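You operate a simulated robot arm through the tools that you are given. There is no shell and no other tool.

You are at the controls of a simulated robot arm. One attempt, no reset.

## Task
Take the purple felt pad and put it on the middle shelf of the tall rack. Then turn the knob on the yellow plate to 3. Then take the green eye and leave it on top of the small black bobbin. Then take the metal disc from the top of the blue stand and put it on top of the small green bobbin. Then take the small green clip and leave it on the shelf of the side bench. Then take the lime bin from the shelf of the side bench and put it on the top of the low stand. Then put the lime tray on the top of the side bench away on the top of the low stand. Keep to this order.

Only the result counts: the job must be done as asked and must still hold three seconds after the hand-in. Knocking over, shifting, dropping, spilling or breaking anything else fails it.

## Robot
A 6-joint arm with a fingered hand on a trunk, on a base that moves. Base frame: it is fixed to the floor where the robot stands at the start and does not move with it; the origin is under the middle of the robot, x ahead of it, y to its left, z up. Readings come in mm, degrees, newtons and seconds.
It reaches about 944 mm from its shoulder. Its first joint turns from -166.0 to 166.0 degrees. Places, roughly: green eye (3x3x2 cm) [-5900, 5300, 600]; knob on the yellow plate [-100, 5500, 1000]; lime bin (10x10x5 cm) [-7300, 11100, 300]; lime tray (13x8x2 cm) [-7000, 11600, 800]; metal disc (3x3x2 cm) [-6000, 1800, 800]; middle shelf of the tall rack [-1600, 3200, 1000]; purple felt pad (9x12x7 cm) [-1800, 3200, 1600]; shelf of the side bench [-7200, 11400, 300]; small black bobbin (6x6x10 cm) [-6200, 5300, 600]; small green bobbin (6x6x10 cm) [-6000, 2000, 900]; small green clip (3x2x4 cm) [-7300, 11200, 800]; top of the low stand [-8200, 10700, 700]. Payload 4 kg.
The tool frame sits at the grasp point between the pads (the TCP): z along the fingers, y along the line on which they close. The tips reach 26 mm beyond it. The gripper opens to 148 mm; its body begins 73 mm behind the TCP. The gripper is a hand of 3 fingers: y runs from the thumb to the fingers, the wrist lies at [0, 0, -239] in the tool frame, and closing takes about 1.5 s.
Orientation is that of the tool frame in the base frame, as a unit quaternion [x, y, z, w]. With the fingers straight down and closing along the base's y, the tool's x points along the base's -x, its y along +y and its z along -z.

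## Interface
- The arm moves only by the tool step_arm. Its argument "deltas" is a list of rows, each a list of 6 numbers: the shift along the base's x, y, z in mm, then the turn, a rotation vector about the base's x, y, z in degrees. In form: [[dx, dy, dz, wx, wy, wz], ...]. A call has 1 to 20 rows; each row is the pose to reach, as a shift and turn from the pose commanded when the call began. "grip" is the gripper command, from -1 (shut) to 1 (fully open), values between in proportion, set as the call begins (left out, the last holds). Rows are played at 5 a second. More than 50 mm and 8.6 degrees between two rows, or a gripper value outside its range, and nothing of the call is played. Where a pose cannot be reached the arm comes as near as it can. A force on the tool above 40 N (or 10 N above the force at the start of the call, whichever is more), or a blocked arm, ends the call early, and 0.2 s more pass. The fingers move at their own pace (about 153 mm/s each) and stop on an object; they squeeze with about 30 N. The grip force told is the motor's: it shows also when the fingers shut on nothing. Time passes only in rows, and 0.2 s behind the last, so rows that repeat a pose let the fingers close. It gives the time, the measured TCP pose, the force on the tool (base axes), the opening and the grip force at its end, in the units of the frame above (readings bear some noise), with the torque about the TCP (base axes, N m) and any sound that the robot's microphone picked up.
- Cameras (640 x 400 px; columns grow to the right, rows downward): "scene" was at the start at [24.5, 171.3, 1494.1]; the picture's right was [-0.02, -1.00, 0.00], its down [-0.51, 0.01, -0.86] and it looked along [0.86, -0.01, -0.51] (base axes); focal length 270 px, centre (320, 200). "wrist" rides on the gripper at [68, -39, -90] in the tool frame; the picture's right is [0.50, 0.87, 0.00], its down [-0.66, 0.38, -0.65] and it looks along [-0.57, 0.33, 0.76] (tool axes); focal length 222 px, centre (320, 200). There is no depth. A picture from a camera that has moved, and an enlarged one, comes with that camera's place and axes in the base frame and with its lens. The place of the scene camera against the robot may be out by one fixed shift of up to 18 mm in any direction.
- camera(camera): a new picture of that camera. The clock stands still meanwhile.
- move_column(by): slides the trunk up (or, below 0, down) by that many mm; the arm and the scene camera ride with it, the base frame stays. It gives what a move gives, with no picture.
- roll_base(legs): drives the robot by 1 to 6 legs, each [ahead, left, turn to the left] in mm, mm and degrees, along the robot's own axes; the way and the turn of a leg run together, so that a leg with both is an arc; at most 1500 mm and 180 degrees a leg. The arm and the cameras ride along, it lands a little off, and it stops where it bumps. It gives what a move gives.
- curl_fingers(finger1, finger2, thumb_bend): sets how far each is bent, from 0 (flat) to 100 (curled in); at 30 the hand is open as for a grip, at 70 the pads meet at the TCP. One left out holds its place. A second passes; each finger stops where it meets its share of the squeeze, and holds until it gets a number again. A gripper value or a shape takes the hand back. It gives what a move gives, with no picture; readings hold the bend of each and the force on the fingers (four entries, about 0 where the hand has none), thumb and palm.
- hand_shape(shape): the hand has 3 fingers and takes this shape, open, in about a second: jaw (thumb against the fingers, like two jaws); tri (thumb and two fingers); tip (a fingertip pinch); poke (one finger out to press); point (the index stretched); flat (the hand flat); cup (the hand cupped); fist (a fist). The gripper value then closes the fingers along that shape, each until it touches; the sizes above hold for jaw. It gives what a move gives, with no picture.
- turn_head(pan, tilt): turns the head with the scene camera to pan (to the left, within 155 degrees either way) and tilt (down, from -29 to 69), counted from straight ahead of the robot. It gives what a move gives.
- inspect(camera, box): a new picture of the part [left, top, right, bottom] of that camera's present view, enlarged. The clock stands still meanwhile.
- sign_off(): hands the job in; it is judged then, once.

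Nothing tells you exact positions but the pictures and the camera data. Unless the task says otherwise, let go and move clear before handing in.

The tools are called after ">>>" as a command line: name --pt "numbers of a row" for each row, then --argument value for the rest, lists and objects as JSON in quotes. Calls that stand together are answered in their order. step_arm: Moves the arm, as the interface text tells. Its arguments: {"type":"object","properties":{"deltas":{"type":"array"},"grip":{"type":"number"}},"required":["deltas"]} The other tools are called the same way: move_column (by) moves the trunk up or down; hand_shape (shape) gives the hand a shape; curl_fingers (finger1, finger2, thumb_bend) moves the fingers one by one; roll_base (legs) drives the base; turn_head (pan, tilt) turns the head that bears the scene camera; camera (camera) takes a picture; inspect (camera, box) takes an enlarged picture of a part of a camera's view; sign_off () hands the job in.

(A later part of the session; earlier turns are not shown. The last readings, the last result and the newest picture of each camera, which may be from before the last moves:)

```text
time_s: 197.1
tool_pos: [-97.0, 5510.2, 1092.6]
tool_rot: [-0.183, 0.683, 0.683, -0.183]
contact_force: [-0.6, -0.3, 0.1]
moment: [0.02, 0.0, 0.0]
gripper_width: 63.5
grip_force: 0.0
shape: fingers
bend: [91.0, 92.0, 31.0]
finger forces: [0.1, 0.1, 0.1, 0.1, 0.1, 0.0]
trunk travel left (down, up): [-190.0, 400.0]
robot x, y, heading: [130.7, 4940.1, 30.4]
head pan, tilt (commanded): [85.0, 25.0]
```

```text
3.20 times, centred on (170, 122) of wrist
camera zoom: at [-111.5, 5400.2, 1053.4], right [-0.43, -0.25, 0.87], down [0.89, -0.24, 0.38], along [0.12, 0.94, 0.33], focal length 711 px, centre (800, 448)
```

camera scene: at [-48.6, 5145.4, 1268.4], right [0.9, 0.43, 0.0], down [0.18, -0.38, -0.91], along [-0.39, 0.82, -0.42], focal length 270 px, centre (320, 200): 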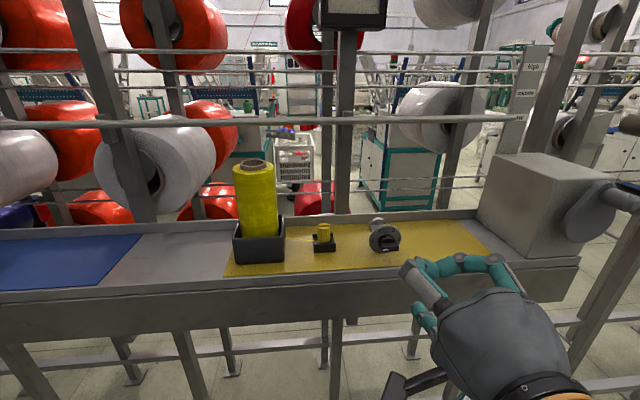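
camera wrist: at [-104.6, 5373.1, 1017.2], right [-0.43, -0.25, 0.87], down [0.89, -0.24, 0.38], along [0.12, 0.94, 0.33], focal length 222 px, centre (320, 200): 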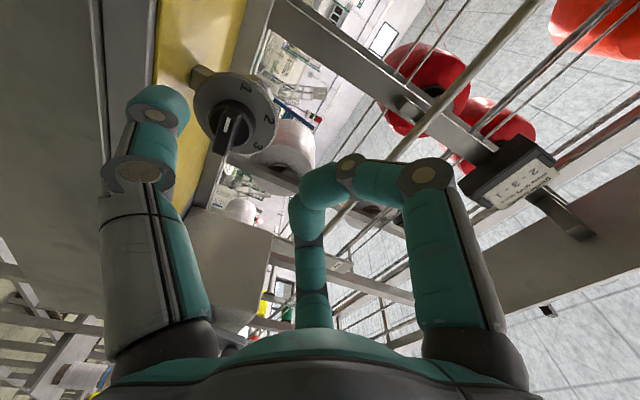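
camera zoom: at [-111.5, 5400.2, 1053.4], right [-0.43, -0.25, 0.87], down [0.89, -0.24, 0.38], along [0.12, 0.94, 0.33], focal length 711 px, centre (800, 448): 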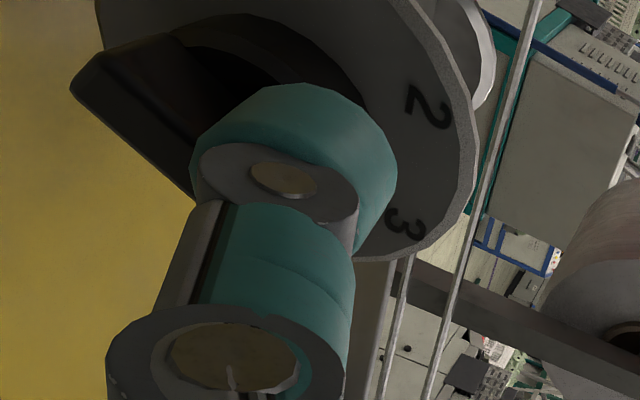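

>>> step_arm --pt "7 -12 0 0 0 0" --pt "15 -26 0 0 0 0" --pt "15 -26 -12 0 0 0" --pt "15 -26 -24 0 0 0"

>>> inspect --camera "wrist" --box '[100, 20, 300, 145]'

```text
time_s: 198.1
tool_pos: [-81.3, 5486.6, 1068.1]
tool_rot: [-0.181, 0.683, 0.684, -0.182]
contact_force: [0.5, 0.3, -0.1]
moment: [0.0, 0.0, -0.02]
gripper_width: 63.6
grip_force: 0.1
shape: fingers
bend: [91.0, 92.0, 31.0]
finger forces: [0.0, 0.1, 0.1, 0.0, 0.1, 0.0]
trunk travel left (down, up): [-190.0, 400.0]
robot x, y, heading: [128.1, 4945.2, 30.2]
head pan, tilt (commanded): [85.0, 25.0]
```

```text
3.20 times, centred on (200, 82) of wrist
camera zoom: at [-95.4, 5374.7, 1029.3], right [-0.43, -0.25, 0.87], down [0.89, -0.24, 0.38], along [0.12, 0.94, 0.33], focal length 711 px, centre (704, 576)
```

zoom: 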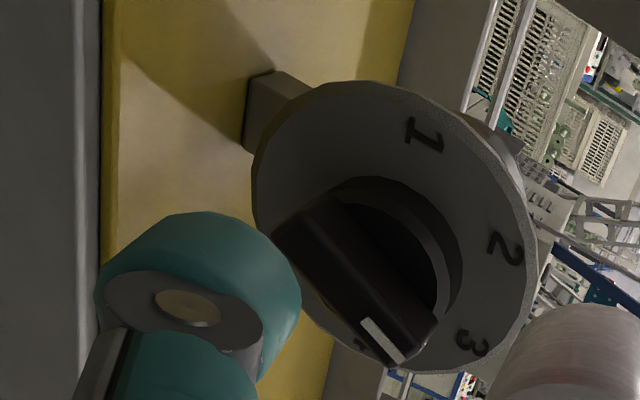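

The pointer now reads close to 3 (about 55–60°). I move the hand clear to view the dial with the head camera.

>>> step_arm --pt "20 -34.6 0 0 0 0" --pt "40 -69.3 0 0 0 0" --pt "75 -85 0 0 0 0" --pt "115 -85 0 0 0 0" --pt "150 -75 0 0 0 0"

>>> inspect --camera "scene" --box '[350, 205, 420, 262]'

>>> inspect --camera "wrist" --box '[100, 0, 300, 125]'

```text
time_s: 199.3
tool_pos: [69.8, 5409.3, 1067.6]
tool_rot: [-0.181, 0.683, 0.683, -0.183]
contact_force: [0.9, 0.0, -0.2]
moment: [0.02, -0.01, -0.01]
gripper_width: 63.7
grip_force: 0.0
shape: fingers
bend: [91.0, 92.0, 31.0]
finger forces: [0.1, 0.1, 0.0, 0.0, 0.0, 0.0]
trunk travel left (down, up): [-190.0, 400.0]
robot x, y, heading: [135.1, 4942.1, 30.5]
head pan, tilt (commanded): [85.0, 25.0]
```

```text
7.02 times, centred on (385, 234) of scene
camera zoom: at [-48.4, 5144.9, 1268.4], right [0.9, 0.43, 0.0], down [0.18, -0.38, -0.91], along [-0.39, 0.82, -0.42], focal length 1897 px, centre (-136, -35)
```

zoom: 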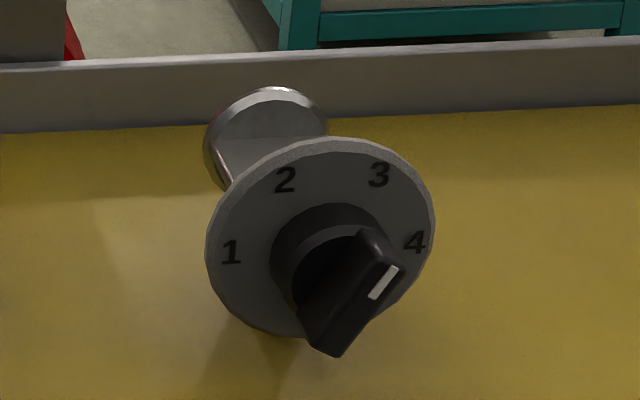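

```text
3.20 times, centred on (200, 62) of wrist
camera zoom: at [54.4, 5298.8, 1029.4], right [-0.43, -0.25, 0.87], down [0.89, -0.24, 0.38], along [0.11, 0.94, 0.33], focal length 711 px, centre (704, 640)
```

zoom: 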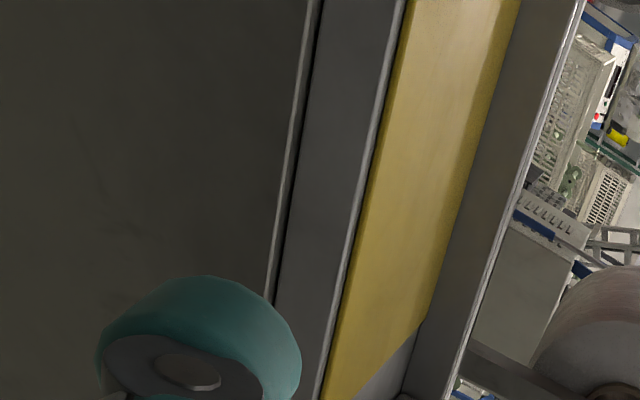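

The dial reads just past 3 (about 55° against 60°). I'll nudge it back 5° by touching the pointer end from its right side.

>>> step_arm --pt "-31 20 2 0 0 0" --pt "-62 40 4 0 0 0" --pt "-93 60 6 0 0 0" --pt "-123.7 78.7 8.4 0 0 0"

>>> inspect --camera "wrist" --box '[100, 20, 300, 145]'

```text
time_s: 200.3
tool_pos: [-54.0, 5489.3, 1077.2]
tool_rot: [-0.181, 0.683, 0.684, -0.183]
contact_force: [1.2, -0.3, 0.1]
moment: [-0.03, 0.01, 0.0]
gripper_width: 64.2
grip_force: 0.1
shape: fingers
bend: [92.0, 93.0, 31.0]
finger forces: [0.0, 0.0, 0.1, 0.1, 0.0, 0.0]
trunk travel left (down, up): [-190.0, 400.0]
robot x, y, heading: [129.6, 4937.3, 30.1]
head pan, tilt (commanded): [85.0, 25.0]
```

```text
3.20 times, centred on (200, 82) of wrist
camera zoom: at [-68.8, 5376.9, 1038.5], right [-0.43, -0.25, 0.87], down [0.89, -0.24, 0.38], along [0.12, 0.94, 0.33], focal length 711 px, centre (704, 576)
```

zoom: 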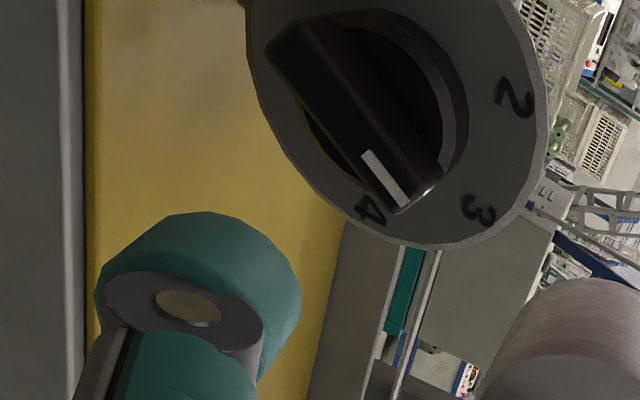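

>>> step_arm --pt "-7 12 0 0 0 0" --pt "-13 22.5 0 0 0 0" --pt "-19.4 33.6 0 0 0 0" --pt "-22.4 31.9 2.5 0 0 0" --pt "-25 30.4 4.5 0 0 0"

>>> inspect --camera "wrist" --box '[70, 60, 270, 185]'

```text
time_s: 201.5
tool_pos: [-79.5, 5519.3, 1081.1]
tool_rot: [-0.181, 0.682, 0.684, -0.184]
contact_force: [-0.4, 0.0, 0.8]
moment: [0.06, 0.0, 0.02]
gripper_width: 62.7
grip_force: 0.6
shape: fingers
bend: [92.0, 93.0, 31.0]
finger forces: [0.0, 0.0, 0.1, 0.0, 0.4, 0.1]
trunk travel left (down, up): [-190.0, 400.0]
robot x, y, heading: [128.3, 4940.4, 30.1]
head pan, tilt (commanded): [85.0, 25.0]
```

```text
3.20 times, centred on (170, 122) of wrist
camera zoom: at [-94.5, 5408.2, 1042.6], right [-0.43, -0.25, 0.87], down [0.9, -0.24, 0.38], along [0.12, 0.94, 0.33], focal length 711 px, centre (800, 448)
```

zoom: 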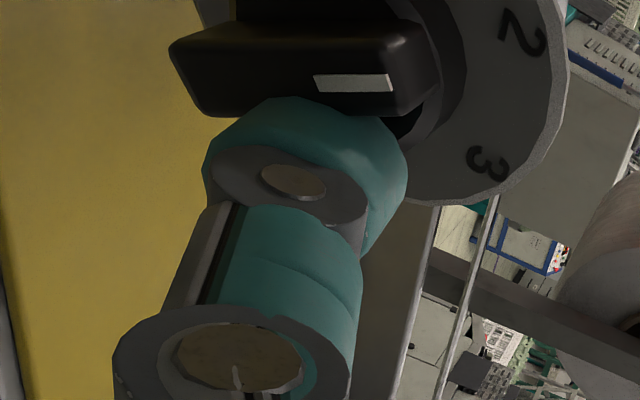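

That push turned it back too far (about 109°). A better way: grip the bar with all three digits around the knob's axis – closing aligns the bar to the hand – and then roll the hand to set the exact angle. I retract and prepare the hand.

>>> step_arm --pt "7 -12 0 0 0 0" --pt "20 -34.6 0 0 0 0" --pt "30 -52 0 0 0 0"

>>> curl_fingers --finger1 53 --finger2 53 --thumb_bend 53

>>> camera --camera "wrist"

>>> inspect --camera "wrist" --box '[150, 0, 350, 125]'

```text
time_s: 202.3
tool_pos: [-50.8, 5468.1, 1080.0]
tool_rot: [-0.182, 0.683, 0.683, -0.183]
contact_force: [-0.1, 0.1, 0.0]
moment: [0.02, -0.02, 0.02]
gripper_width: 63.8
grip_force: 0.0
shape: fingers
bend: [92.0, 93.0, 31.0]
finger forces: [0.0, 0.0, 0.0, 0.0, 0.1, 0.1]
trunk travel left (down, up): [-190.0, 400.0]
robot x, y, heading: [131.7, 4943.9, 30.4]
head pan, tilt (commanded): [85.0, 25.0]
```

```text
time_s: 203.3
tool_pos: [-50.4, 5467.1, 1080.8]
tool_rot: [-0.182, 0.683, 0.683, -0.183]
contact_force: [-0.6, 0.3, 0.4]
moment: [-0.01, 0.02, -0.02]
gripper_width: 52.2
grip_force: 0.1
shape: fingers
bend: [53.0, 53.0, 53.0]
finger forces: [0.1, 0.0, 0.0, 0.1, 0.0, 0.0]
trunk travel left (down, up): [-190.0, 400.0]
robot x, y, heading: [133.0, 4941.7, 30.3]
head pan, tilt (commanded): [85.0, 25.0]
```

```text
taken
camera wrist: at [-64.9, 5356.1, 1041.5], right [-0.43, -0.25, 0.87], down [0.89, -0.24, 0.38], along [0.12, 0.94, 0.33], focal length 222 px, centre (320, 200)
```

wrist: 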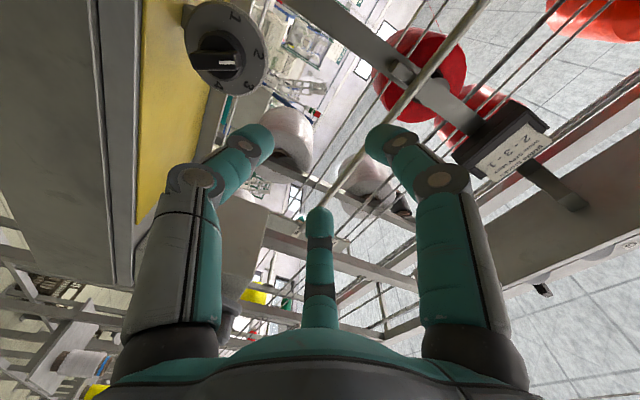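

```text
3.20 times, centred on (250, 62) of wrist
camera zoom: at [-64.9, 5356.1, 1041.5], right [-0.43, -0.25, 0.87], down [0.89, -0.24, 0.38], along [0.12, 0.94, 0.33], focal length 711 px, centre (544, 640)
```

zoom: 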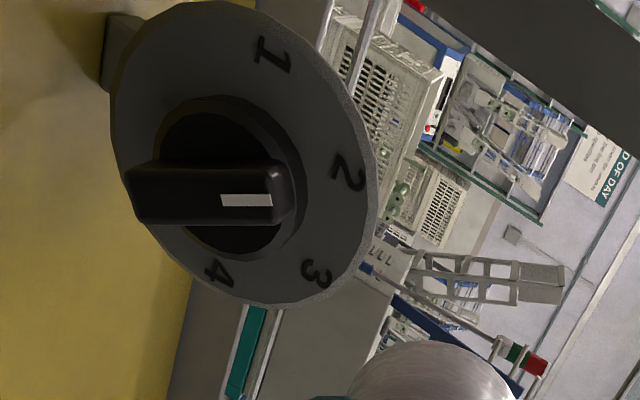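

>>> step_arm --pt "-4 -2.3 -30 0 0 0" --pt "-8 -4.6 -60 0 0 0" --pt "-11.9 -6.9 -85.4 0 0 0" --pt "-19.4 6.1 -85.4 0 0 0"

>>> camera --camera "wrist"

>>> inspect --camera "wrist" --box '[220, 80, 420, 205]'

```text
time_s: 204.3
tool_pos: [-68.8, 5474.2, 996.6]
tool_rot: [-0.181, 0.683, 0.683, -0.183]
contact_force: [-0.4, 0.0, -0.1]
moment: [0.0, -0.04, 0.02]
gripper_width: 52.0
grip_force: 0.1
shape: fingers
bend: [53.0, 53.0, 53.0]
finger forces: [0.0, 0.0, 0.0, 0.0, 0.1, 0.1]
trunk travel left (down, up): [-190.0, 400.0]
robot x, y, heading: [126.7, 4940.1, 30.4]
head pan, tilt (commanded): [85.0, 25.0]
```

```text
taken
camera wrist: at [-84.4, 5362.8, 956.9], right [-0.43, -0.25, 0.87], down [0.89, -0.24, 0.38], along [0.12, 0.94, 0.33], focal length 222 px, centre (320, 200)
```

wrist: 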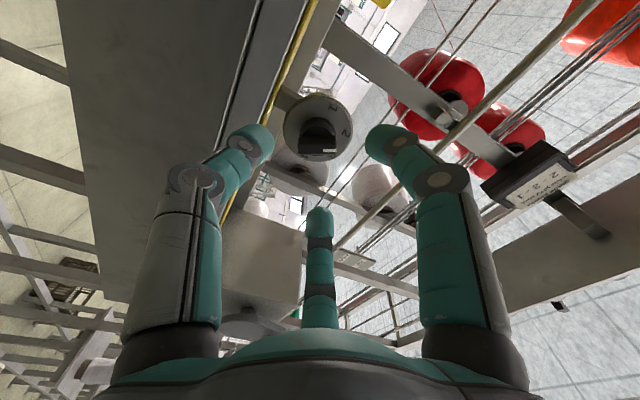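

```text
3.20 times, centred on (320, 142) of wrist
camera zoom: at [-84.4, 5362.8, 956.9], right [-0.43, -0.25, 0.87], down [0.89, -0.24, 0.38], along [0.12, 0.94, 0.33], focal length 711 px, centre (320, 384)
```

zoom: 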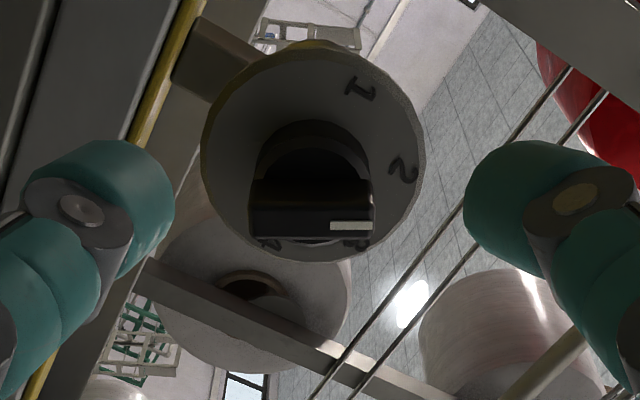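

The bar is centred between the digits. I bend the thumb in a bit (to clear the bench lip), then advance over the bar.

>>> curl_fingers --finger1 55 --finger2 55 --thumb_bend 60

>>> step_arm --pt "-6 10.4 -1 0 0 0" --pt "-12 20.8 -1 0 0 0" --pt "-17 29.4 -1 0 0 0" --pt "-21 36.4 -1 0 0 0"

>>> inspect --camera "wrist" --box '[220, 100, 420, 225]'

```text
time_s: 205.3
tool_pos: [-69.0, 5474.6, 996.3]
tool_rot: [-0.182, 0.683, 0.684, -0.183]
contact_force: [-0.1, -0.1, 0.2]
moment: [-0.03, -0.04, 0.02]
gripper_width: 38.5
grip_force: 0.0
shape: fingers
bend: [55.0, 55.0, 60.0]
finger forces: [0.0, 0.1, 0.0, 0.1, 0.0, 0.0]
trunk travel left (down, up): [-190.0, 400.0]
robot x, y, heading: [130.8, 4941.6, 30.3]
head pan, tilt (commanded): [85.0, 25.0]
```

```text
time_s: 206.3
tool_pos: [-90.8, 5509.4, 994.9]
tool_rot: [-0.182, 0.683, 0.684, -0.183]
contact_force: [-0.1, -0.8, -0.3]
moment: [0.02, -0.04, -0.01]
gripper_width: 38.6
grip_force: 0.1
shape: fingers
bend: [55.0, 55.0, 60.0]
finger forces: [0.0, 0.1, 0.0, 0.0, 0.0, 0.1]
trunk travel left (down, up): [-190.0, 400.0]
robot x, y, heading: [132.1, 4941.6, 30.2]
head pan, tilt (commanded): [85.0, 25.0]
```

```text
3.20 times, centred on (320, 162) of wrist
camera zoom: at [-105.3, 5398.4, 956.4], right [-0.43, -0.25, 0.87], down [0.89, -0.24, 0.38], along [0.12, 0.94, 0.33], focal length 711 px, centre (320, 320)
```

zoom: 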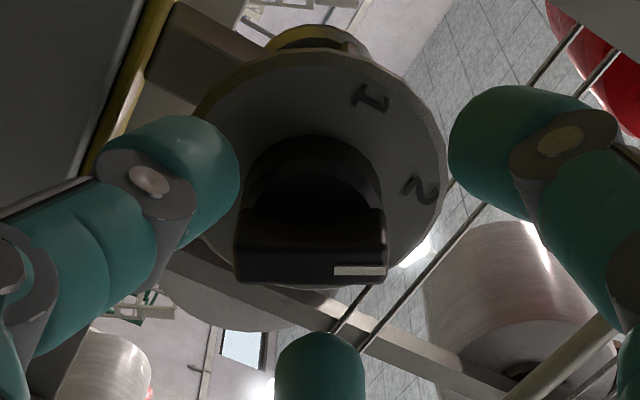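

>>> step_arm --pt "-1.5 2.6 0 0 0 0"

>>> curl_fingers --finger1 68 --finger2 68 --thumb_bend 68

>>> inspect --camera "wrist" --box '[220, 100, 420, 225]'

```text
time_s: 206.7
tool_pos: [-92.4, 5512.4, 994.9]
tool_rot: [-0.182, 0.682, 0.684, -0.183]
contact_force: [0.4, -0.3, 0.2]
moment: [-0.02, -0.01, 0.03]
gripper_width: 38.4
grip_force: 0.1
shape: fingers
bend: [55.0, 55.0, 60.0]
finger forces: [0.1, 0.0, 0.1, 0.1, 0.1, 0.0]
trunk travel left (down, up): [-190.0, 400.0]
robot x, y, heading: [134.9, 4943.6, 30.0]
head pan, tilt (commanded): [85.0, 25.0]
```

```text
time_s: 207.7
tool_pos: [-92.0, 5511.6, 994.6]
tool_rot: [-0.182, 0.683, 0.683, -0.183]
contact_force: [1.3, -3.1, -3.3]
moment: [0.01, 0.02, -0.06]
gripper_width: 11.4
grip_force: 6.7
shape: fingers
bend: [66.0, 64.0, 66.0]
finger forces: [1.8, 8.3, 0.1, 0.1, 4.6, 0.0]
trunk travel left (down, up): [-190.0, 400.0]
robot x, y, heading: [131.8, 4940.5, 30.5]
head pan, tilt (commanded): [85.0, 25.0]
```

```text
3.20 times, centred on (320, 162) of wrist
camera zoom: at [-106.9, 5400.8, 956.5], right [-0.43, -0.25, 0.87], down [0.89, -0.24, 0.38], along [0.12, 0.94, 0.33], focal length 711 px, centre (320, 320)
```

zoom: 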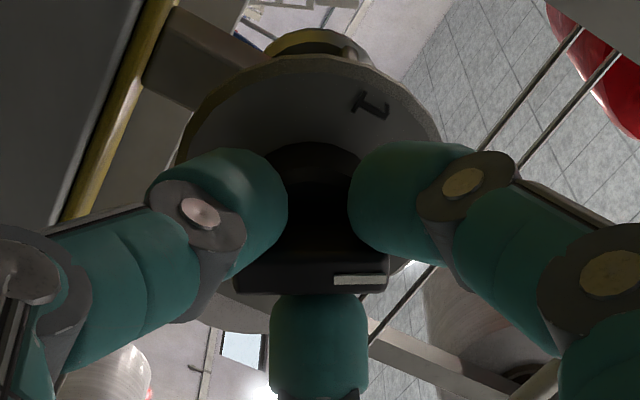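

The three digits now hold the bar squarely (at position 2). I roll the hand 60° clockwise to bring it to 3.

>>> step_arm --pt "0 0 0 -3.75 6.5 0" --pt "0 0 0 -7.5 13 0" --pt "0 0 0 -11.25 19.5 0" --pt "0 0 0 -15 26 0"

>>> inspect --camera "wrist" --box '[220, 100, 420, 225]'

```text
time_s: 208.7
tool_pos: [-92.2, 5512.6, 995.5]
tool_rot: [0.003, 0.706, 0.613, -0.354]
contact_force: [1.8, -2.4, 1.0]
moment: [0.03, 0.02, -0.13]
gripper_width: 9.9
grip_force: 6.7
shape: fingers
bend: [66.0, 64.0, 67.0]
finger forces: [1.7, 9.1, 0.1, 0.1, 2.8, 0.0]
trunk travel left (down, up): [-190.0, 400.0]
robot x, y, heading: [129.3, 4940.8, 30.5]
head pan, tilt (commanded): [85.0, 25.0]
```

```text
3.20 times, centred on (320, 162) of wrist
camera zoom: at [-115.9, 5395.6, 996.3], right [0.0, 0.0, 1.0], down [0.98, -0.19, 0.0], along [0.19, 0.98, 0.0], focal length 711 px, centre (320, 320)
```

zoom: 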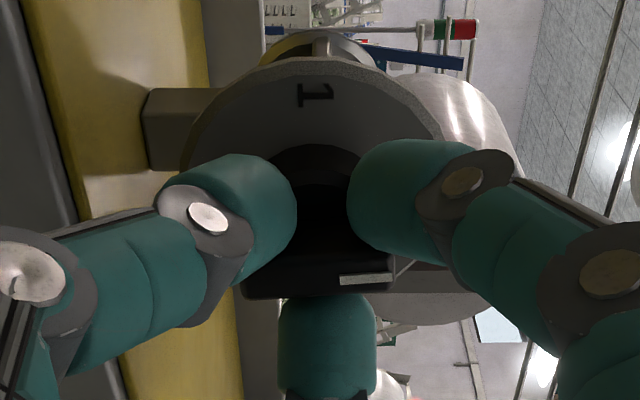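

>>> step_arm --pt "0 0 0 -3.75 6.5 0" --pt "0 0 0 -7.5 13 0" --pt "0 0 0 -11.25 19.5 0" --pt "0 0 0 -15 26 0"

>>> inspect --camera "wrist" --box '[220, 100, 420, 225]'

```text
time_s: 209.7
tool_pos: [-92.9, 5512.6, 995.6]
tool_rot: [0.186, 0.682, 0.501, -0.5]
contact_force: [0.3, -0.9, 5.7]
moment: [0.08, 0.07, -0.09]
gripper_width: 8.9
grip_force: 5.6
shape: fingers
bend: [66.0, 64.0, 67.0]
finger forces: [2.0, 6.2, 0.1, 0.0, 4.2, 0.0]
trunk travel left (down, up): [-190.0, 400.0]
robot x, y, heading: [129.1, 4941.0, 30.3]
head pan, tilt (commanded): [85.0, 25.0]
```

```text
3.20 times, centred on (320, 162) of wrist
camera zoom: at [-106.7, 5400.6, 1035.1], right [0.44, 0.25, 0.86], down [0.89, -0.24, -0.38], along [0.11, 0.94, -0.33], focal length 711 px, centre (320, 320)
```

zoom: 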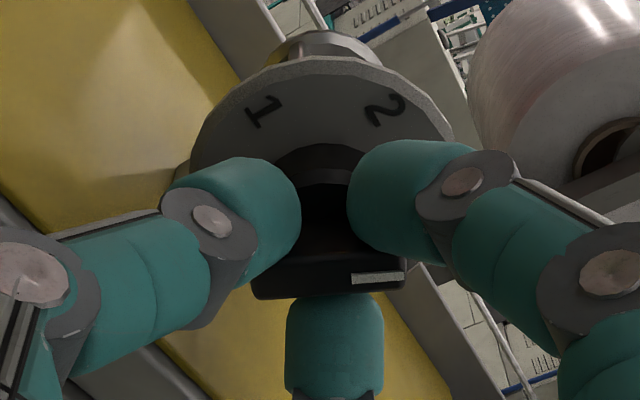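

>>> step_arm --pt "0 0 0 -2 3.46 0" --pt "0 0 0 -2 3.46 0"

>>> curl_fingers --finger1 58 --finger2 56 --thumb_bend 58

>>> inspect --camera "wrist" --box '[220, 100, 420, 225]'

```text
time_s: 210.3
tool_pos: [-92.0, 5511.3, 995.0]
tool_rot: [0.209, 0.676, 0.482, -0.517]
contact_force: [2.1, -2.1, 7.1]
moment: [0.12, 0.07, -0.12]
gripper_width: 8.8
grip_force: 7.1
shape: fingers
bend: [66.0, 64.0, 67.0]
finger forces: [2.8, 6.6, 0.0, 0.1, 4.4, 0.0]
trunk travel left (down, up): [-190.0, 400.0]
robot x, y, heading: [132.9, 4943.7, 29.9]
head pan, tilt (commanded): [85.0, 25.0]
```

```text
time_s: 211.3
tool_pos: [-93.2, 5511.7, 994.2]
tool_rot: [0.208, 0.676, 0.483, -0.516]
contact_force: [-0.1, -0.8, -0.4]
moment: [0.01, 0.0, -0.01]
gripper_width: 38.6
grip_force: 0.0
shape: fingers
bend: [57.0, 56.0, 57.0]
finger forces: [0.0, 0.0, 0.0, 0.0, 0.0, 0.0]
trunk travel left (down, up): [-190.0, 400.0]
robot x, y, heading: [131.0, 4940.4, 30.6]
head pan, tilt (commanded): [85.0, 25.0]
```

```text
3.20 times, centred on (320, 162) of wrist
camera zoom: at [-104.7, 5402.5, 1038.6], right [0.49, 0.28, 0.83], down [0.87, -0.26, -0.42], along [0.09, 0.93, -0.37], focal length 711 px, centre (320, 320)
```

zoom: 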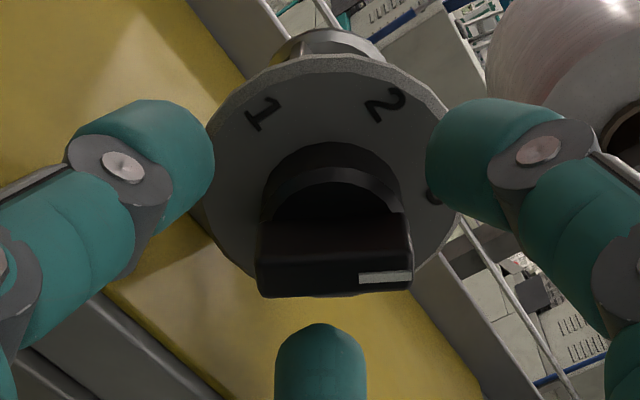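

Released; the pointer reads about 59°, i.e. at 3. I back straight out and confirm with the head camera.

>>> step_arm --pt "7 -12 0 0 0 0" --pt "20 -34.6 0 0 0 0" --pt "40 -69.3 0 0 0 0" --pt "75 -90 0 0 0 0" --pt "115 -95 0 0 0 0"

>>> inspect --camera "scene" --box '[350, 205, 420, 262]'

```text
time_s: 212.5
tool_pos: [23.5, 5415.3, 995.5]
tool_rot: [0.209, 0.676, 0.481, -0.517]
contact_force: [0.1, -0.1, -0.2]
moment: [0.0, 0.01, -0.01]
gripper_width: 38.7
grip_force: 0.1
shape: fingers
bend: [57.0, 56.0, 57.0]
finger forces: [0.0, 0.0, 0.0, 0.0, 0.1, 0.0]
trunk travel left (down, up): [-190.0, 400.0]
robot x, y, heading: [131.5, 4939.5, 30.2]
head pan, tilt (commanded): [85.0, 25.0]
```

```text
7.02 times, centred on (385, 234) of scene
camera zoom: at [-48.5, 5145.3, 1268.4], right [0.9, 0.43, 0.0], down [0.18, -0.38, -0.91], along [-0.39, 0.82, -0.42], focal length 1897 px, centre (-136, -35)
```

zoom: 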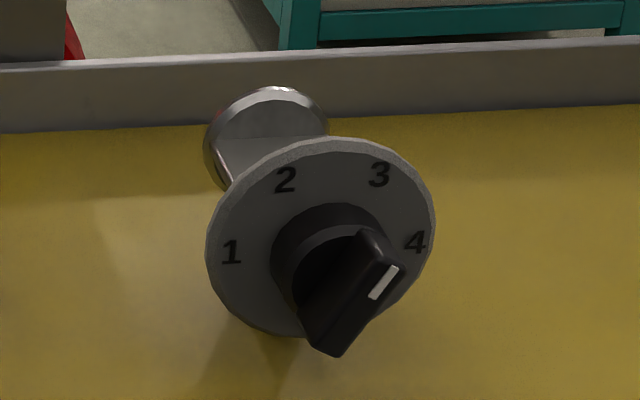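

Task 2 is done: the pointer stands at 3. Now the green eye near (-5900, 5300, 600). I swing the arm to the front, then reverse out of the aisle.

>>> step_arm --pt "44.5 17.4 0 0 0 -6" --pt "90.5 30.1 0 0 0 -12" --pt "137.6 37.9 0 0 0 -18" --pt "185.2 40.7 0 0 0 -24" --pt "232.9 38.5 0 0 0 -30" --pt "280.1 31.4 0 0 0 -36" --pt "326.3 19.4 0 0 0 -42" --pt "371 2.6 0 0 0 -48" --pt "413.6 -18.8 0 0 0 -54" --pt "453.8 -44.5 0 0 0 -60" --pt "491.1 -74.3 0 0 0 -66" --pt "525.1 -107.8 0 0 0 -72" --pt "555.4 -144.7 0 0 0 -78" --pt "581.7 -184.5 0 0 0 -84"

```text
time_s: 215.5
tool_pos: [602.1, 5234.9, 994.4]
tool_rot: [0.608, 0.362, 0.704, -0.061]
contact_force: [0.1, 0.6, 0.3]
moment: [0.0, -0.02, 0.01]
gripper_width: 38.8
grip_force: 0.1
shape: fingers
bend: [57.0, 56.0, 57.0]
finger forces: [0.0, 0.0, 0.0, 0.0, 0.0, 0.2]
trunk travel left (down, up): [-190.0, 400.0]
robot x, y, heading: [128.6, 4939.6, 30.3]
head pan, tilt (commanded): [85.0, 25.0]
```

>>> roll_base --legs '[[-1500, 90, 0], [-1500, 0, 0], [-1000, 0, 0]]'

>>> turn_head --pan 90 --tilt 15

>>> camera --camera "scene"

>>> turn_head --pan 145 --tilt 15

>>> camera --camera "scene"

```text
refused: leg 1 is longer than a leg can be; nothing moved
```

```text
time_s: 216.2
tool_pos: [602.2, 5233.7, 995.4]
tool_rot: [0.607, 0.363, 0.704, -0.06]
contact_force: [-0.3, 0.4, -0.4]
moment: [0.0, 0.0, 0.0]
gripper_width: 38.6
grip_force: 0.1
shape: fingers
bend: [57.0, 56.0, 57.0]
finger forces: [0.1, 0.1, 0.0, 0.0, 0.1, 0.0]
trunk travel left (down, up): [-190.0, 400.0]
robot x, y, heading: [128.1, 4939.5, 30.4]
head pan, tilt (commanded): [90.0, 15.0]
```

```text
taken
camera scene: at [-56.0, 5142.5, 1284.6], right [0.86, 0.5, 0.0], down [0.13, -0.22, -0.97], along [-0.49, 0.83, -0.26], focal length 270 px, centre (320, 200)
```

scene: 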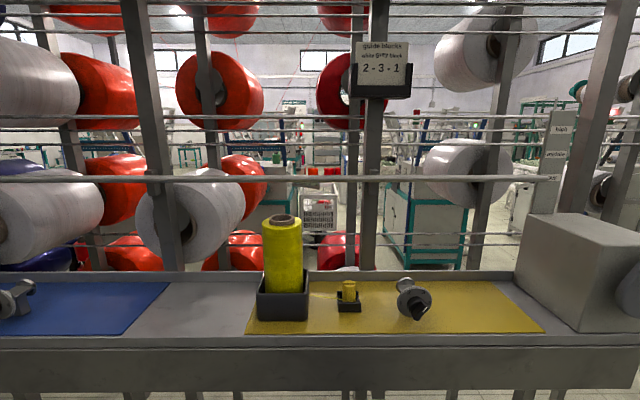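

```text
time_s: 217.5
tool_pos: [602.2, 5233.5, 995.2]
tool_rot: [0.607, 0.363, 0.704, -0.06]
contact_force: [0.2, 0.5, -0.1]
moment: [-0.01, -0.02, -0.02]
gripper_width: 39.0
grip_force: 0.0
shape: fingers
bend: [57.0, 56.0, 57.0]
finger forces: [0.1, 0.0, 0.0, 0.0, 0.0, 0.0]
trunk travel left (down, up): [-190.0, 400.0]
robot x, y, heading: [129.0, 4943.2, 30.2]
head pan, tilt (commanded): [145.0, 15.0]
```

```text
taken
camera scene: at [-101.9, 5069.5, 1284.7], right [0.08, 1.0, 0.0], down [0.26, -0.02, -0.97], along [-0.96, 0.08, -0.26], focal length 270 px, centre (320, 200)
```

scene: 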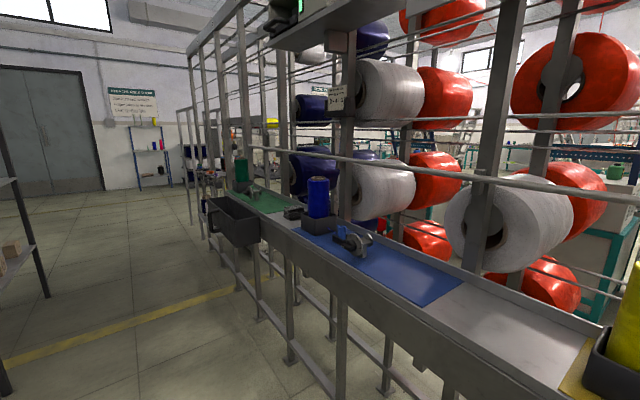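

>>> roll_base --legs '[[-1450, 80, 0], [-1450, 0, 0], [-1100, 0, 0]]'

>>> turn_head --pan 120 --tilt 15

>>> camera --camera "scene"

```text
time_s: 236.8
tool_pos: [-2896.3, 3270.4, 994.8]
tool_rot: [0.604, 0.368, 0.703, -0.068]
contact_force: [0.0, 0.5, 0.2]
moment: [0.0, 0.0, -0.02]
gripper_width: 38.8
grip_force: 0.1
shape: fingers
bend: [57.0, 56.0, 57.0]
finger forces: [0.1, 0.0, 0.0, 0.0, 0.1, 0.1]
trunk travel left (down, up): [-190.0, 400.0]
robot x, y, heading: [-3364.4, 2969.2, 31.4]
head pan, tilt (commanded): [145.0, 15.0]
```

```text
time_s: 237.7
tool_pos: [-2896.4, 3271.5, 994.5]
tool_rot: [0.604, 0.368, 0.704, -0.066]
contact_force: [-0.2, -0.3, 0.5]
moment: [0.03, 0.0, 0.01]
gripper_width: 38.6
grip_force: 0.0
shape: fingers
bend: [57.0, 56.0, 57.0]
finger forces: [0.0, 0.1, 0.0, 0.0, 0.1, 0.1]
trunk travel left (down, up): [-190.0, 400.0]
robot x, y, heading: [-3363.6, 2970.5, 31.4]
head pan, tilt (commanded): [120.0, 15.0]
```

```text
taken
camera scene: at [-3586.1, 3133.6, 1284.7], right [0.48, 0.88, 0.0], down [0.23, -0.12, -0.97], along [-0.85, 0.46, -0.26], focal length 270 px, centre (320, 200)
```

scene: 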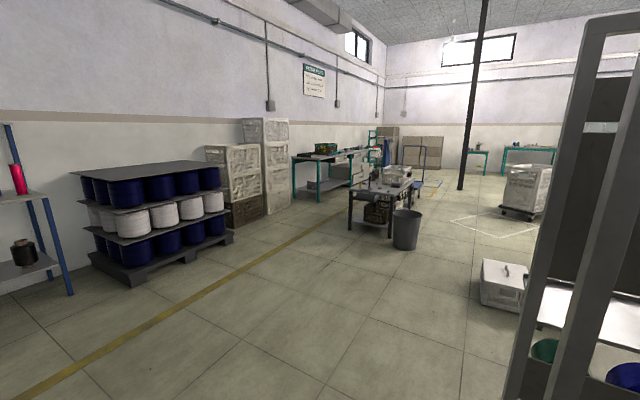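

The way is clear; the target is the black metal table with a bin beside it. I reverse a bit more, turn to face north (heading 120°) and drive toward it.

>>> roll_base --legs '[[-500, 0, 0], [0, 0, 88.6], [1380, 550, 0]]'

>>> turn_head --pan 0 --tilt 20

>>> camera --camera "scene"

```text
time_s: 251.3
tool_pos: [-5213.7, 4137.5, 994.9]
tool_rot: [0.186, 0.683, 0.465, -0.532]
contact_force: [-0.3, 0.3, 0.0]
moment: [-0.01, 0.0, 0.02]
gripper_width: 38.9
grip_force: 0.1
shape: fingers
bend: [57.0, 56.0, 57.0]
finger forces: [0.1, 0.0, 0.0, 0.1, 0.0, 0.1]
trunk travel left (down, up): [-190.0, 400.0]
robot x, y, heading: [-4937.4, 3652.9, 117.9]
head pan, tilt (commanded): [120.0, 15.0]
```

```text
time_s: 253.3
tool_pos: [-5213.2, 4136.2, 995.9]
tool_rot: [0.186, 0.683, 0.465, -0.532]
contact_force: [0.2, -0.4, 0.4]
moment: [-0.02, -0.02, -0.01]
gripper_width: 38.7
grip_force: 0.1
shape: fingers
bend: [57.0, 56.0, 57.0]
finger forces: [0.1, 0.0, 0.0, 0.0, 0.0, 0.0]
trunk travel left (down, up): [-190.0, 400.0]
robot x, y, heading: [-4938.5, 3652.9, 118.4]
head pan, tilt (commanded): [0.0, 20.0]
```

```text
taken
camera scene: at [-5102.3, 3618.0, 1276.5], right [0.88, 0.47, 0.0], down [0.16, -0.3, -0.94], along [-0.44, 0.83, -0.34], focal length 270 px, centre (320, 200)
```

scene: 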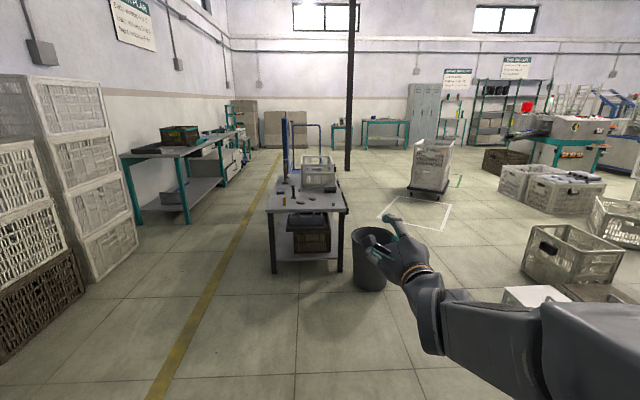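

>>> inspect --camera "scene" --box '[250, 140, 370, 225]'

```text
4.71 times, centred on (310, 182) of scene
camera zoom: at [-5102.3, 3618.0, 1276.5], right [0.88, 0.47, 0.0], down [0.16, -0.3, -0.94], along [-0.44, 0.83, -0.34], focal length 1272 px, centre (367, 282)
```

zoom: 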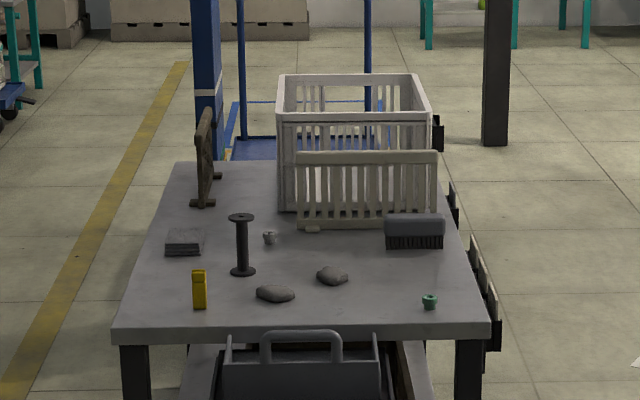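

I see the green eye at the table's front right and the small black bobbin (a dark spool) on its left. I drive up to about 0.5 m before the table, keeping clear of the bin on the right.

>>> roll_base --legs '[[0, 0, 1.7], [1300, 215, 0]]'

>>> turn_head --pan -5 --tilt 40

>>> camera --camera "scene"

```text
time_s: 260.3
tool_pos: [-6051.5, 5159.4, 994.7]
tool_rot: [0.181, 0.684, 0.461, -0.536]
contact_force: [-0.6, -0.1, -0.3]
moment: [0.02, 0.0, -0.03]
gripper_width: 38.9
grip_force: 0.0
shape: fingers
bend: [57.0, 56.0, 57.0]
finger forces: [0.1, 0.0, 0.0, 0.0, 0.0, 0.1]
trunk travel left (down, up): [-190.0, 400.0]
robot x, y, heading: [-5766.5, 4684.4, 118.7]
head pan, tilt (commanded): [0.0, 20.0]
```

```text
time_s: 261.2
tool_pos: [-6051.8, 5161.4, 994.1]
tool_rot: [0.181, 0.684, 0.462, -0.535]
contact_force: [0.2, -0.1, 0.1]
moment: [0.04, 0.0, 0.0]
gripper_width: 39.0
grip_force: 0.1
shape: fingers
bend: [57.0, 56.0, 57.0]
finger forces: [0.0, 0.1, 0.0, 0.1, 0.0, 0.0]
trunk travel left (down, up): [-190.0, 400.0]
robot x, y, heading: [-5767.8, 4681.4, 119.1]
head pan, tilt (commanded): [-5.0, 40.0]
```

```text
taken
camera scene: at [-5921.1, 4639.4, 1245.2], right [0.91, 0.41, 0.0], down [0.26, -0.59, -0.77], along [-0.31, 0.7, -0.64], focal length 270 px, centre (320, 200)
```

scene: 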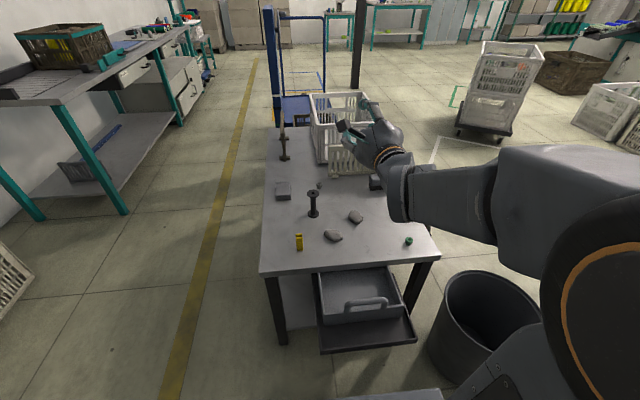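

>>> inspect --camera "scene" --box '[250, 150, 450, 280]'

>>> inspect --camera "scene" --box '[380, 215, 440, 265]'

>>> inspect --camera "scene" --box '[280, 170, 350, 225]'

```text
3.08 times, centred on (350, 215) of scene
camera zoom: at [-5921.1, 4639.4, 1245.2], right [0.91, 0.41, 0.0], down [0.26, -0.59, -0.77], along [-0.31, 0.7, -0.64], focal length 832 px, centre (228, 154)
```

zoom: 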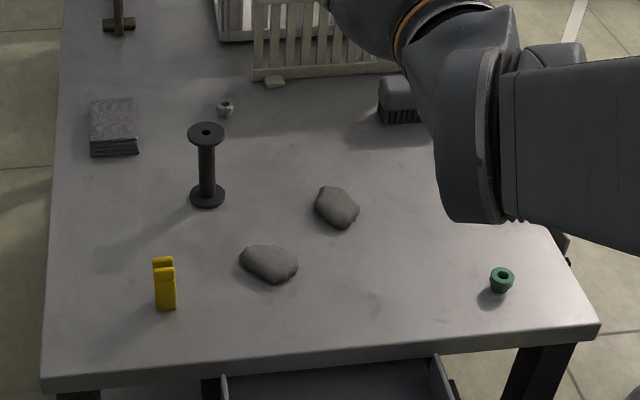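

```text
8.00 times, centred on (410, 240) of scene
camera zoom: at [-5921.1, 4639.4, 1245.2], right [0.91, 0.41, 0.0], down [0.26, -0.59, -0.77], along [-0.31, 0.7, -0.64], focal length 2162 px, centre (-400, -120)
```

zoom: 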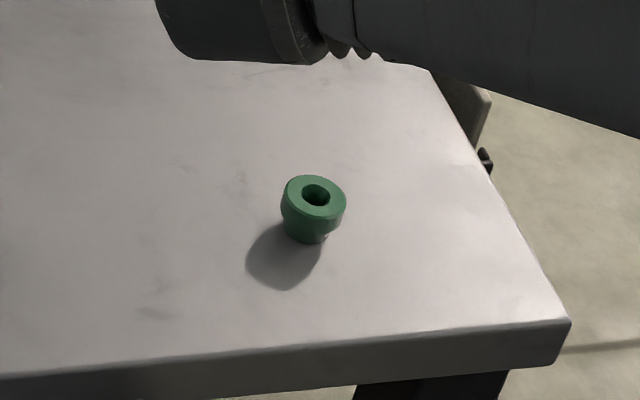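

```text
7.27 times, centred on (315, 198) of scene
camera zoom: at [-5921.1, 4639.4, 1245.2], right [0.91, 0.41, 0.0], down [0.26, -0.59, -0.77], along [-0.31, 0.7, -0.64], focal length 1966 px, centre (356, 218)
```

zoom: 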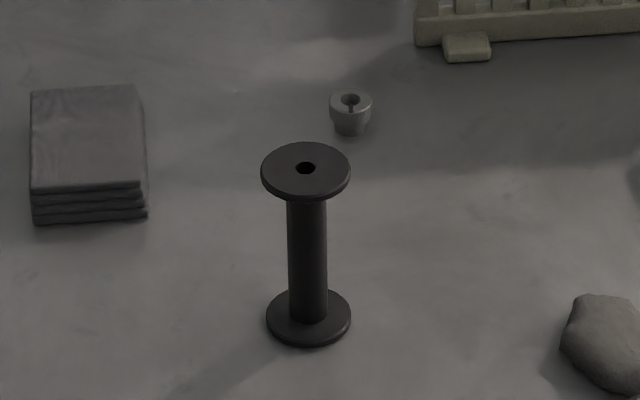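

The green eye is a small flanged eyelet at about (-5880, 5290); the black bobbin stands at about (-6220, 5285), 10 cm tall. I bring the hand over the eye, pointing down, at a safe height.

>>> step_arm --pt "14.3 10.8 -19 -6.57 -3.62 0" --pt "28.7 21.5 -38 -13.1 -7.2 0" --pt "43 32.3 -57 -19.7 -10.9 0" --pt "57.3 43.1 -77 -26.3 -14.5 0" --pt "71.7 53.8 -96 -32.8 -18.1 0" --pt "86 64.6 -115 -39.4 -21.7 0" --pt "100.3 75.4 -134 -46 -25.4 0" --pt "114.7 86.1 -153 -52.5 -29 0" --pt "129 96.9 -172 -59.1 -32.6 0" --pt "143.3 107.7 -192 -65.7 -36.2 0" --pt "157.7 118.4 -211 -72.2 -39.9 0" --pt "172 129.2 -230 -78.8 -43.5 0" --grip 1

>>> camera --camera "wrist"

>>> camera --camera "scene"

```text
time_s: 263.8
tool_pos: [-5878.7, 5201.6, 666.7]
tool_rot: [0.274, 0.931, 0.124, -0.204]
contact_force: [-0.2, 0.1, 0.5]
moment: [-0.03, -0.03, 0.0]
gripper_width: 148.0
grip_force: 0.0
shape: tri
bend: [30.0, 30.0, 30.0]
finger forces: [0.0, 0.0, 0.0, 0.1, 0.0, 0.0]
out of reach, approached as far as the arm can: row 5, 6, 7, 8, 9, 10, 11, 12
trunk travel left (down, up): [-190.0, 400.0]
robot x, y, heading: [-5766.6, 4680.4, 118.9]
head pan, tilt (commanded): [-5.0, 40.0]
```

```text
taken
camera wrist: at [-5925.4, 5171.1, 772.8], right [0.11, 0.94, 0.33], down [0.92, -0.22, 0.33], along [0.38, 0.27, -0.89], focal length 222 px, centre (320, 200)
```

wrist: 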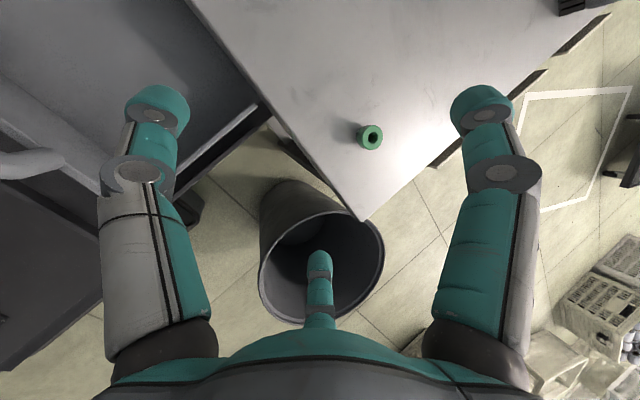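

```text
taken
camera scene: at [-5921.0, 4639.6, 1245.1], right [0.91, 0.41, 0.0], down [0.26, -0.59, -0.77], along [-0.31, 0.7, -0.64], focal length 270 px, centre (320, 200)
```

scene: 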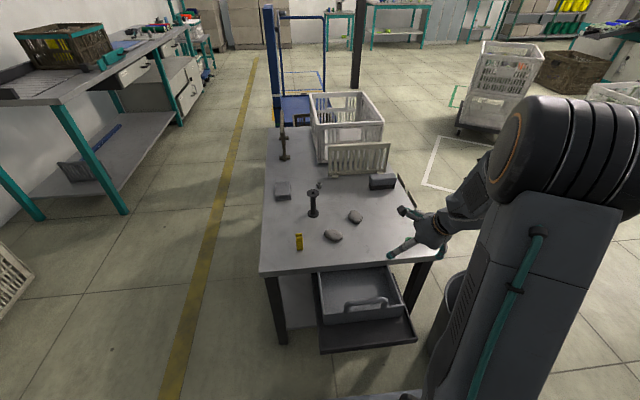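

>>> step_arm --pt "0 0 10 0 0 0" --pt "0 0 20 0 0 0"

>>> step_arm --pt "0 0 0 -3 3.4 -8" --pt "0 0 0 0 0 0"

>>> step_arm --pt "0 0 0 2.5 -2.7 7" --pt "0 0 0 5 -5.4 14"

```text
time_s: 264.4
tool_pos: [-5875.6, 5198.7, 673.7]
tool_rot: [0.275, 0.93, 0.128, -0.208]
contact_force: [0.5, -1.1, 0.0]
moment: [0.05, -0.01, 0.02]
gripper_width: 148.3
grip_force: 0.0
shape: tri
bend: [30.0, 30.0, 30.0]
finger forces: [0.1, 0.0, 0.0, 0.1, 0.1, 0.0]
out of reach, approached as far as the arm can: row 1, 2
trunk travel left (down, up): [-190.0, 400.0]
robot x, y, heading: [-5770.6, 4683.0, 118.9]
head pan, tilt (commanded): [-5.0, 40.0]
```

```text
refused: row 1 steps farther than a row can; nothing moved
```

```text
time_s: 265.0
tool_pos: [-5876.5, 5198.5, 673.3]
tool_rot: [0.144, 0.96, 0.152, -0.185]
contact_force: [0.0, -1.4, -0.9]
moment: [0.01, -0.01, 0.05]
gripper_width: 148.2
grip_force: 0.1
shape: tri
bend: [30.0, 30.0, 30.0]
finger forces: [0.0, 0.0, 0.0, 0.0, 0.0, 0.1]
trunk travel left (down, up): [-190.0, 400.0]
robot x, y, heading: [-5768.4, 4678.5, 118.9]
head pan, tilt (commanded): [-5.0, 40.0]
```

Rolling back relieves it: the last wrist joint was at its limit. Using the hand's 120° symmetry, I roll it well away from the limit.

>>> step_arm --pt "0 0 0 2.34 -2.57 6.63" --pt "0 0 0 4.68 -5.14 13.26" --pt "0 0 0 7.02 -7.71 19.9" --pt "0 0 0 9.36 -10.28 26.5" --pt "0 0 0 11.7 -12.85 33.1" --pt "0 0 0 14 -15.4 39.8" --pt "0 0 0 16.4 -18 46.4" --pt "0 0 0 18.7 -20.6 53" --pt "0 0 0 21.1 -23.1 59.7" --pt "0 0 0 23.4 -25.7 66.3" --pt "0 0 0 25.7 -28.3 72.9" --pt "0 0 0 28.1 -30.8 79.6" --pt "0 0 0 30.4 -33.4 86.2" --pt "0 0 0 32.8 -36 92.8"

```text
time_s: 268.0
tool_pos: [-5875.9, 5198.6, 673.2]
tool_rot: [-0.673, 0.699, 0.24, 0.006]
contact_force: [0.1, -0.6, -0.5]
moment: [-0.02, -0.01, 0.02]
gripper_width: 148.0
grip_force: 0.1
shape: tri
bend: [30.0, 30.0, 30.0]
finger forces: [0.0, 0.1, 0.0, 0.0, 0.0, 0.0]
trunk travel left (down, up): [-190.0, 400.0]
robot x, y, heading: [-5769.1, 4680.8, 118.8]
head pan, tilt (commanded): [-5.0, 40.0]
```

>>> step_arm --pt "-1 22 14 -5.1 -4.7 0" --pt "-2 45 28 -10.2 -9.4 0" --pt "-3 68 40 -15.4 -14.1 0" --pt "-4 91 50 -20.5 -18.8 0"

>>> camera --camera "wrist"

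>>> camera --camera "scene"

```text
time_s: 269.0
tool_pos: [-5878.1, 5292.0, 725.8]
tool_rot: [-0.692, 0.722, -0.002, 0.0]
contact_force: [0.5, -0.1, 0.6]
moment: [0.03, 0.0, -0.02]
gripper_width: 148.0
grip_force: 0.2
shape: tri
bend: [30.0, 30.0, 30.0]
finger forces: [0.1, 0.0, 0.0, 0.1, 0.0, 0.1]
trunk travel left (down, up): [-190.0, 400.0]
robot x, y, heading: [-5768.4, 4682.0, 119.0]
head pan, tilt (commanded): [-5.0, 40.0]
```

```text
taken
camera wrist: at [-5842.4, 5222.4, 817.0], right [-0.89, -0.46, 0.0], down [-0.35, 0.67, 0.65], along [-0.3, 0.58, -0.76], focal length 222 px, centre (320, 200)
```

wrist: 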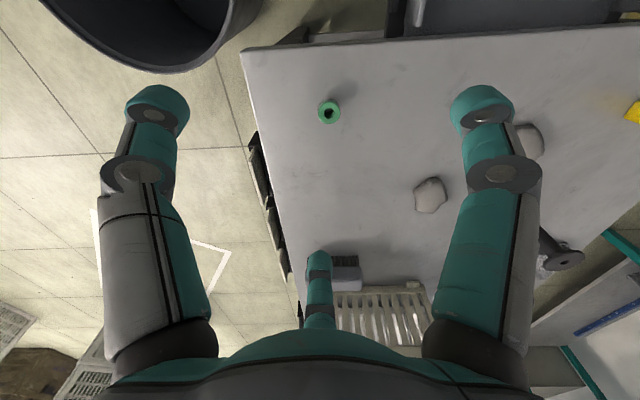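

```text
taken
camera scene: at [-5920.9, 4639.1, 1245.1], right [0.91, 0.41, 0.0], down [0.26, -0.59, -0.77], along [-0.31, 0.7, -0.64], focal length 270 px, centre (320, 200)
```

scene: 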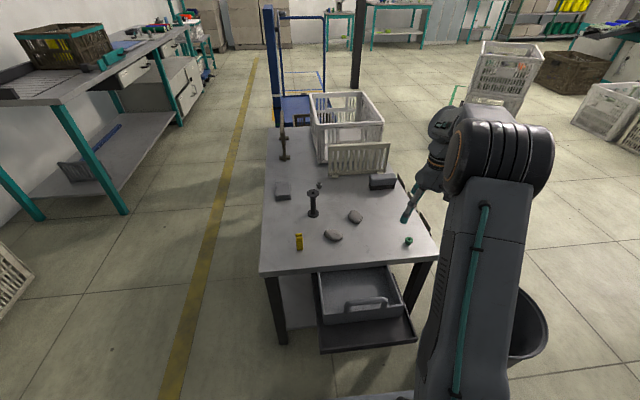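

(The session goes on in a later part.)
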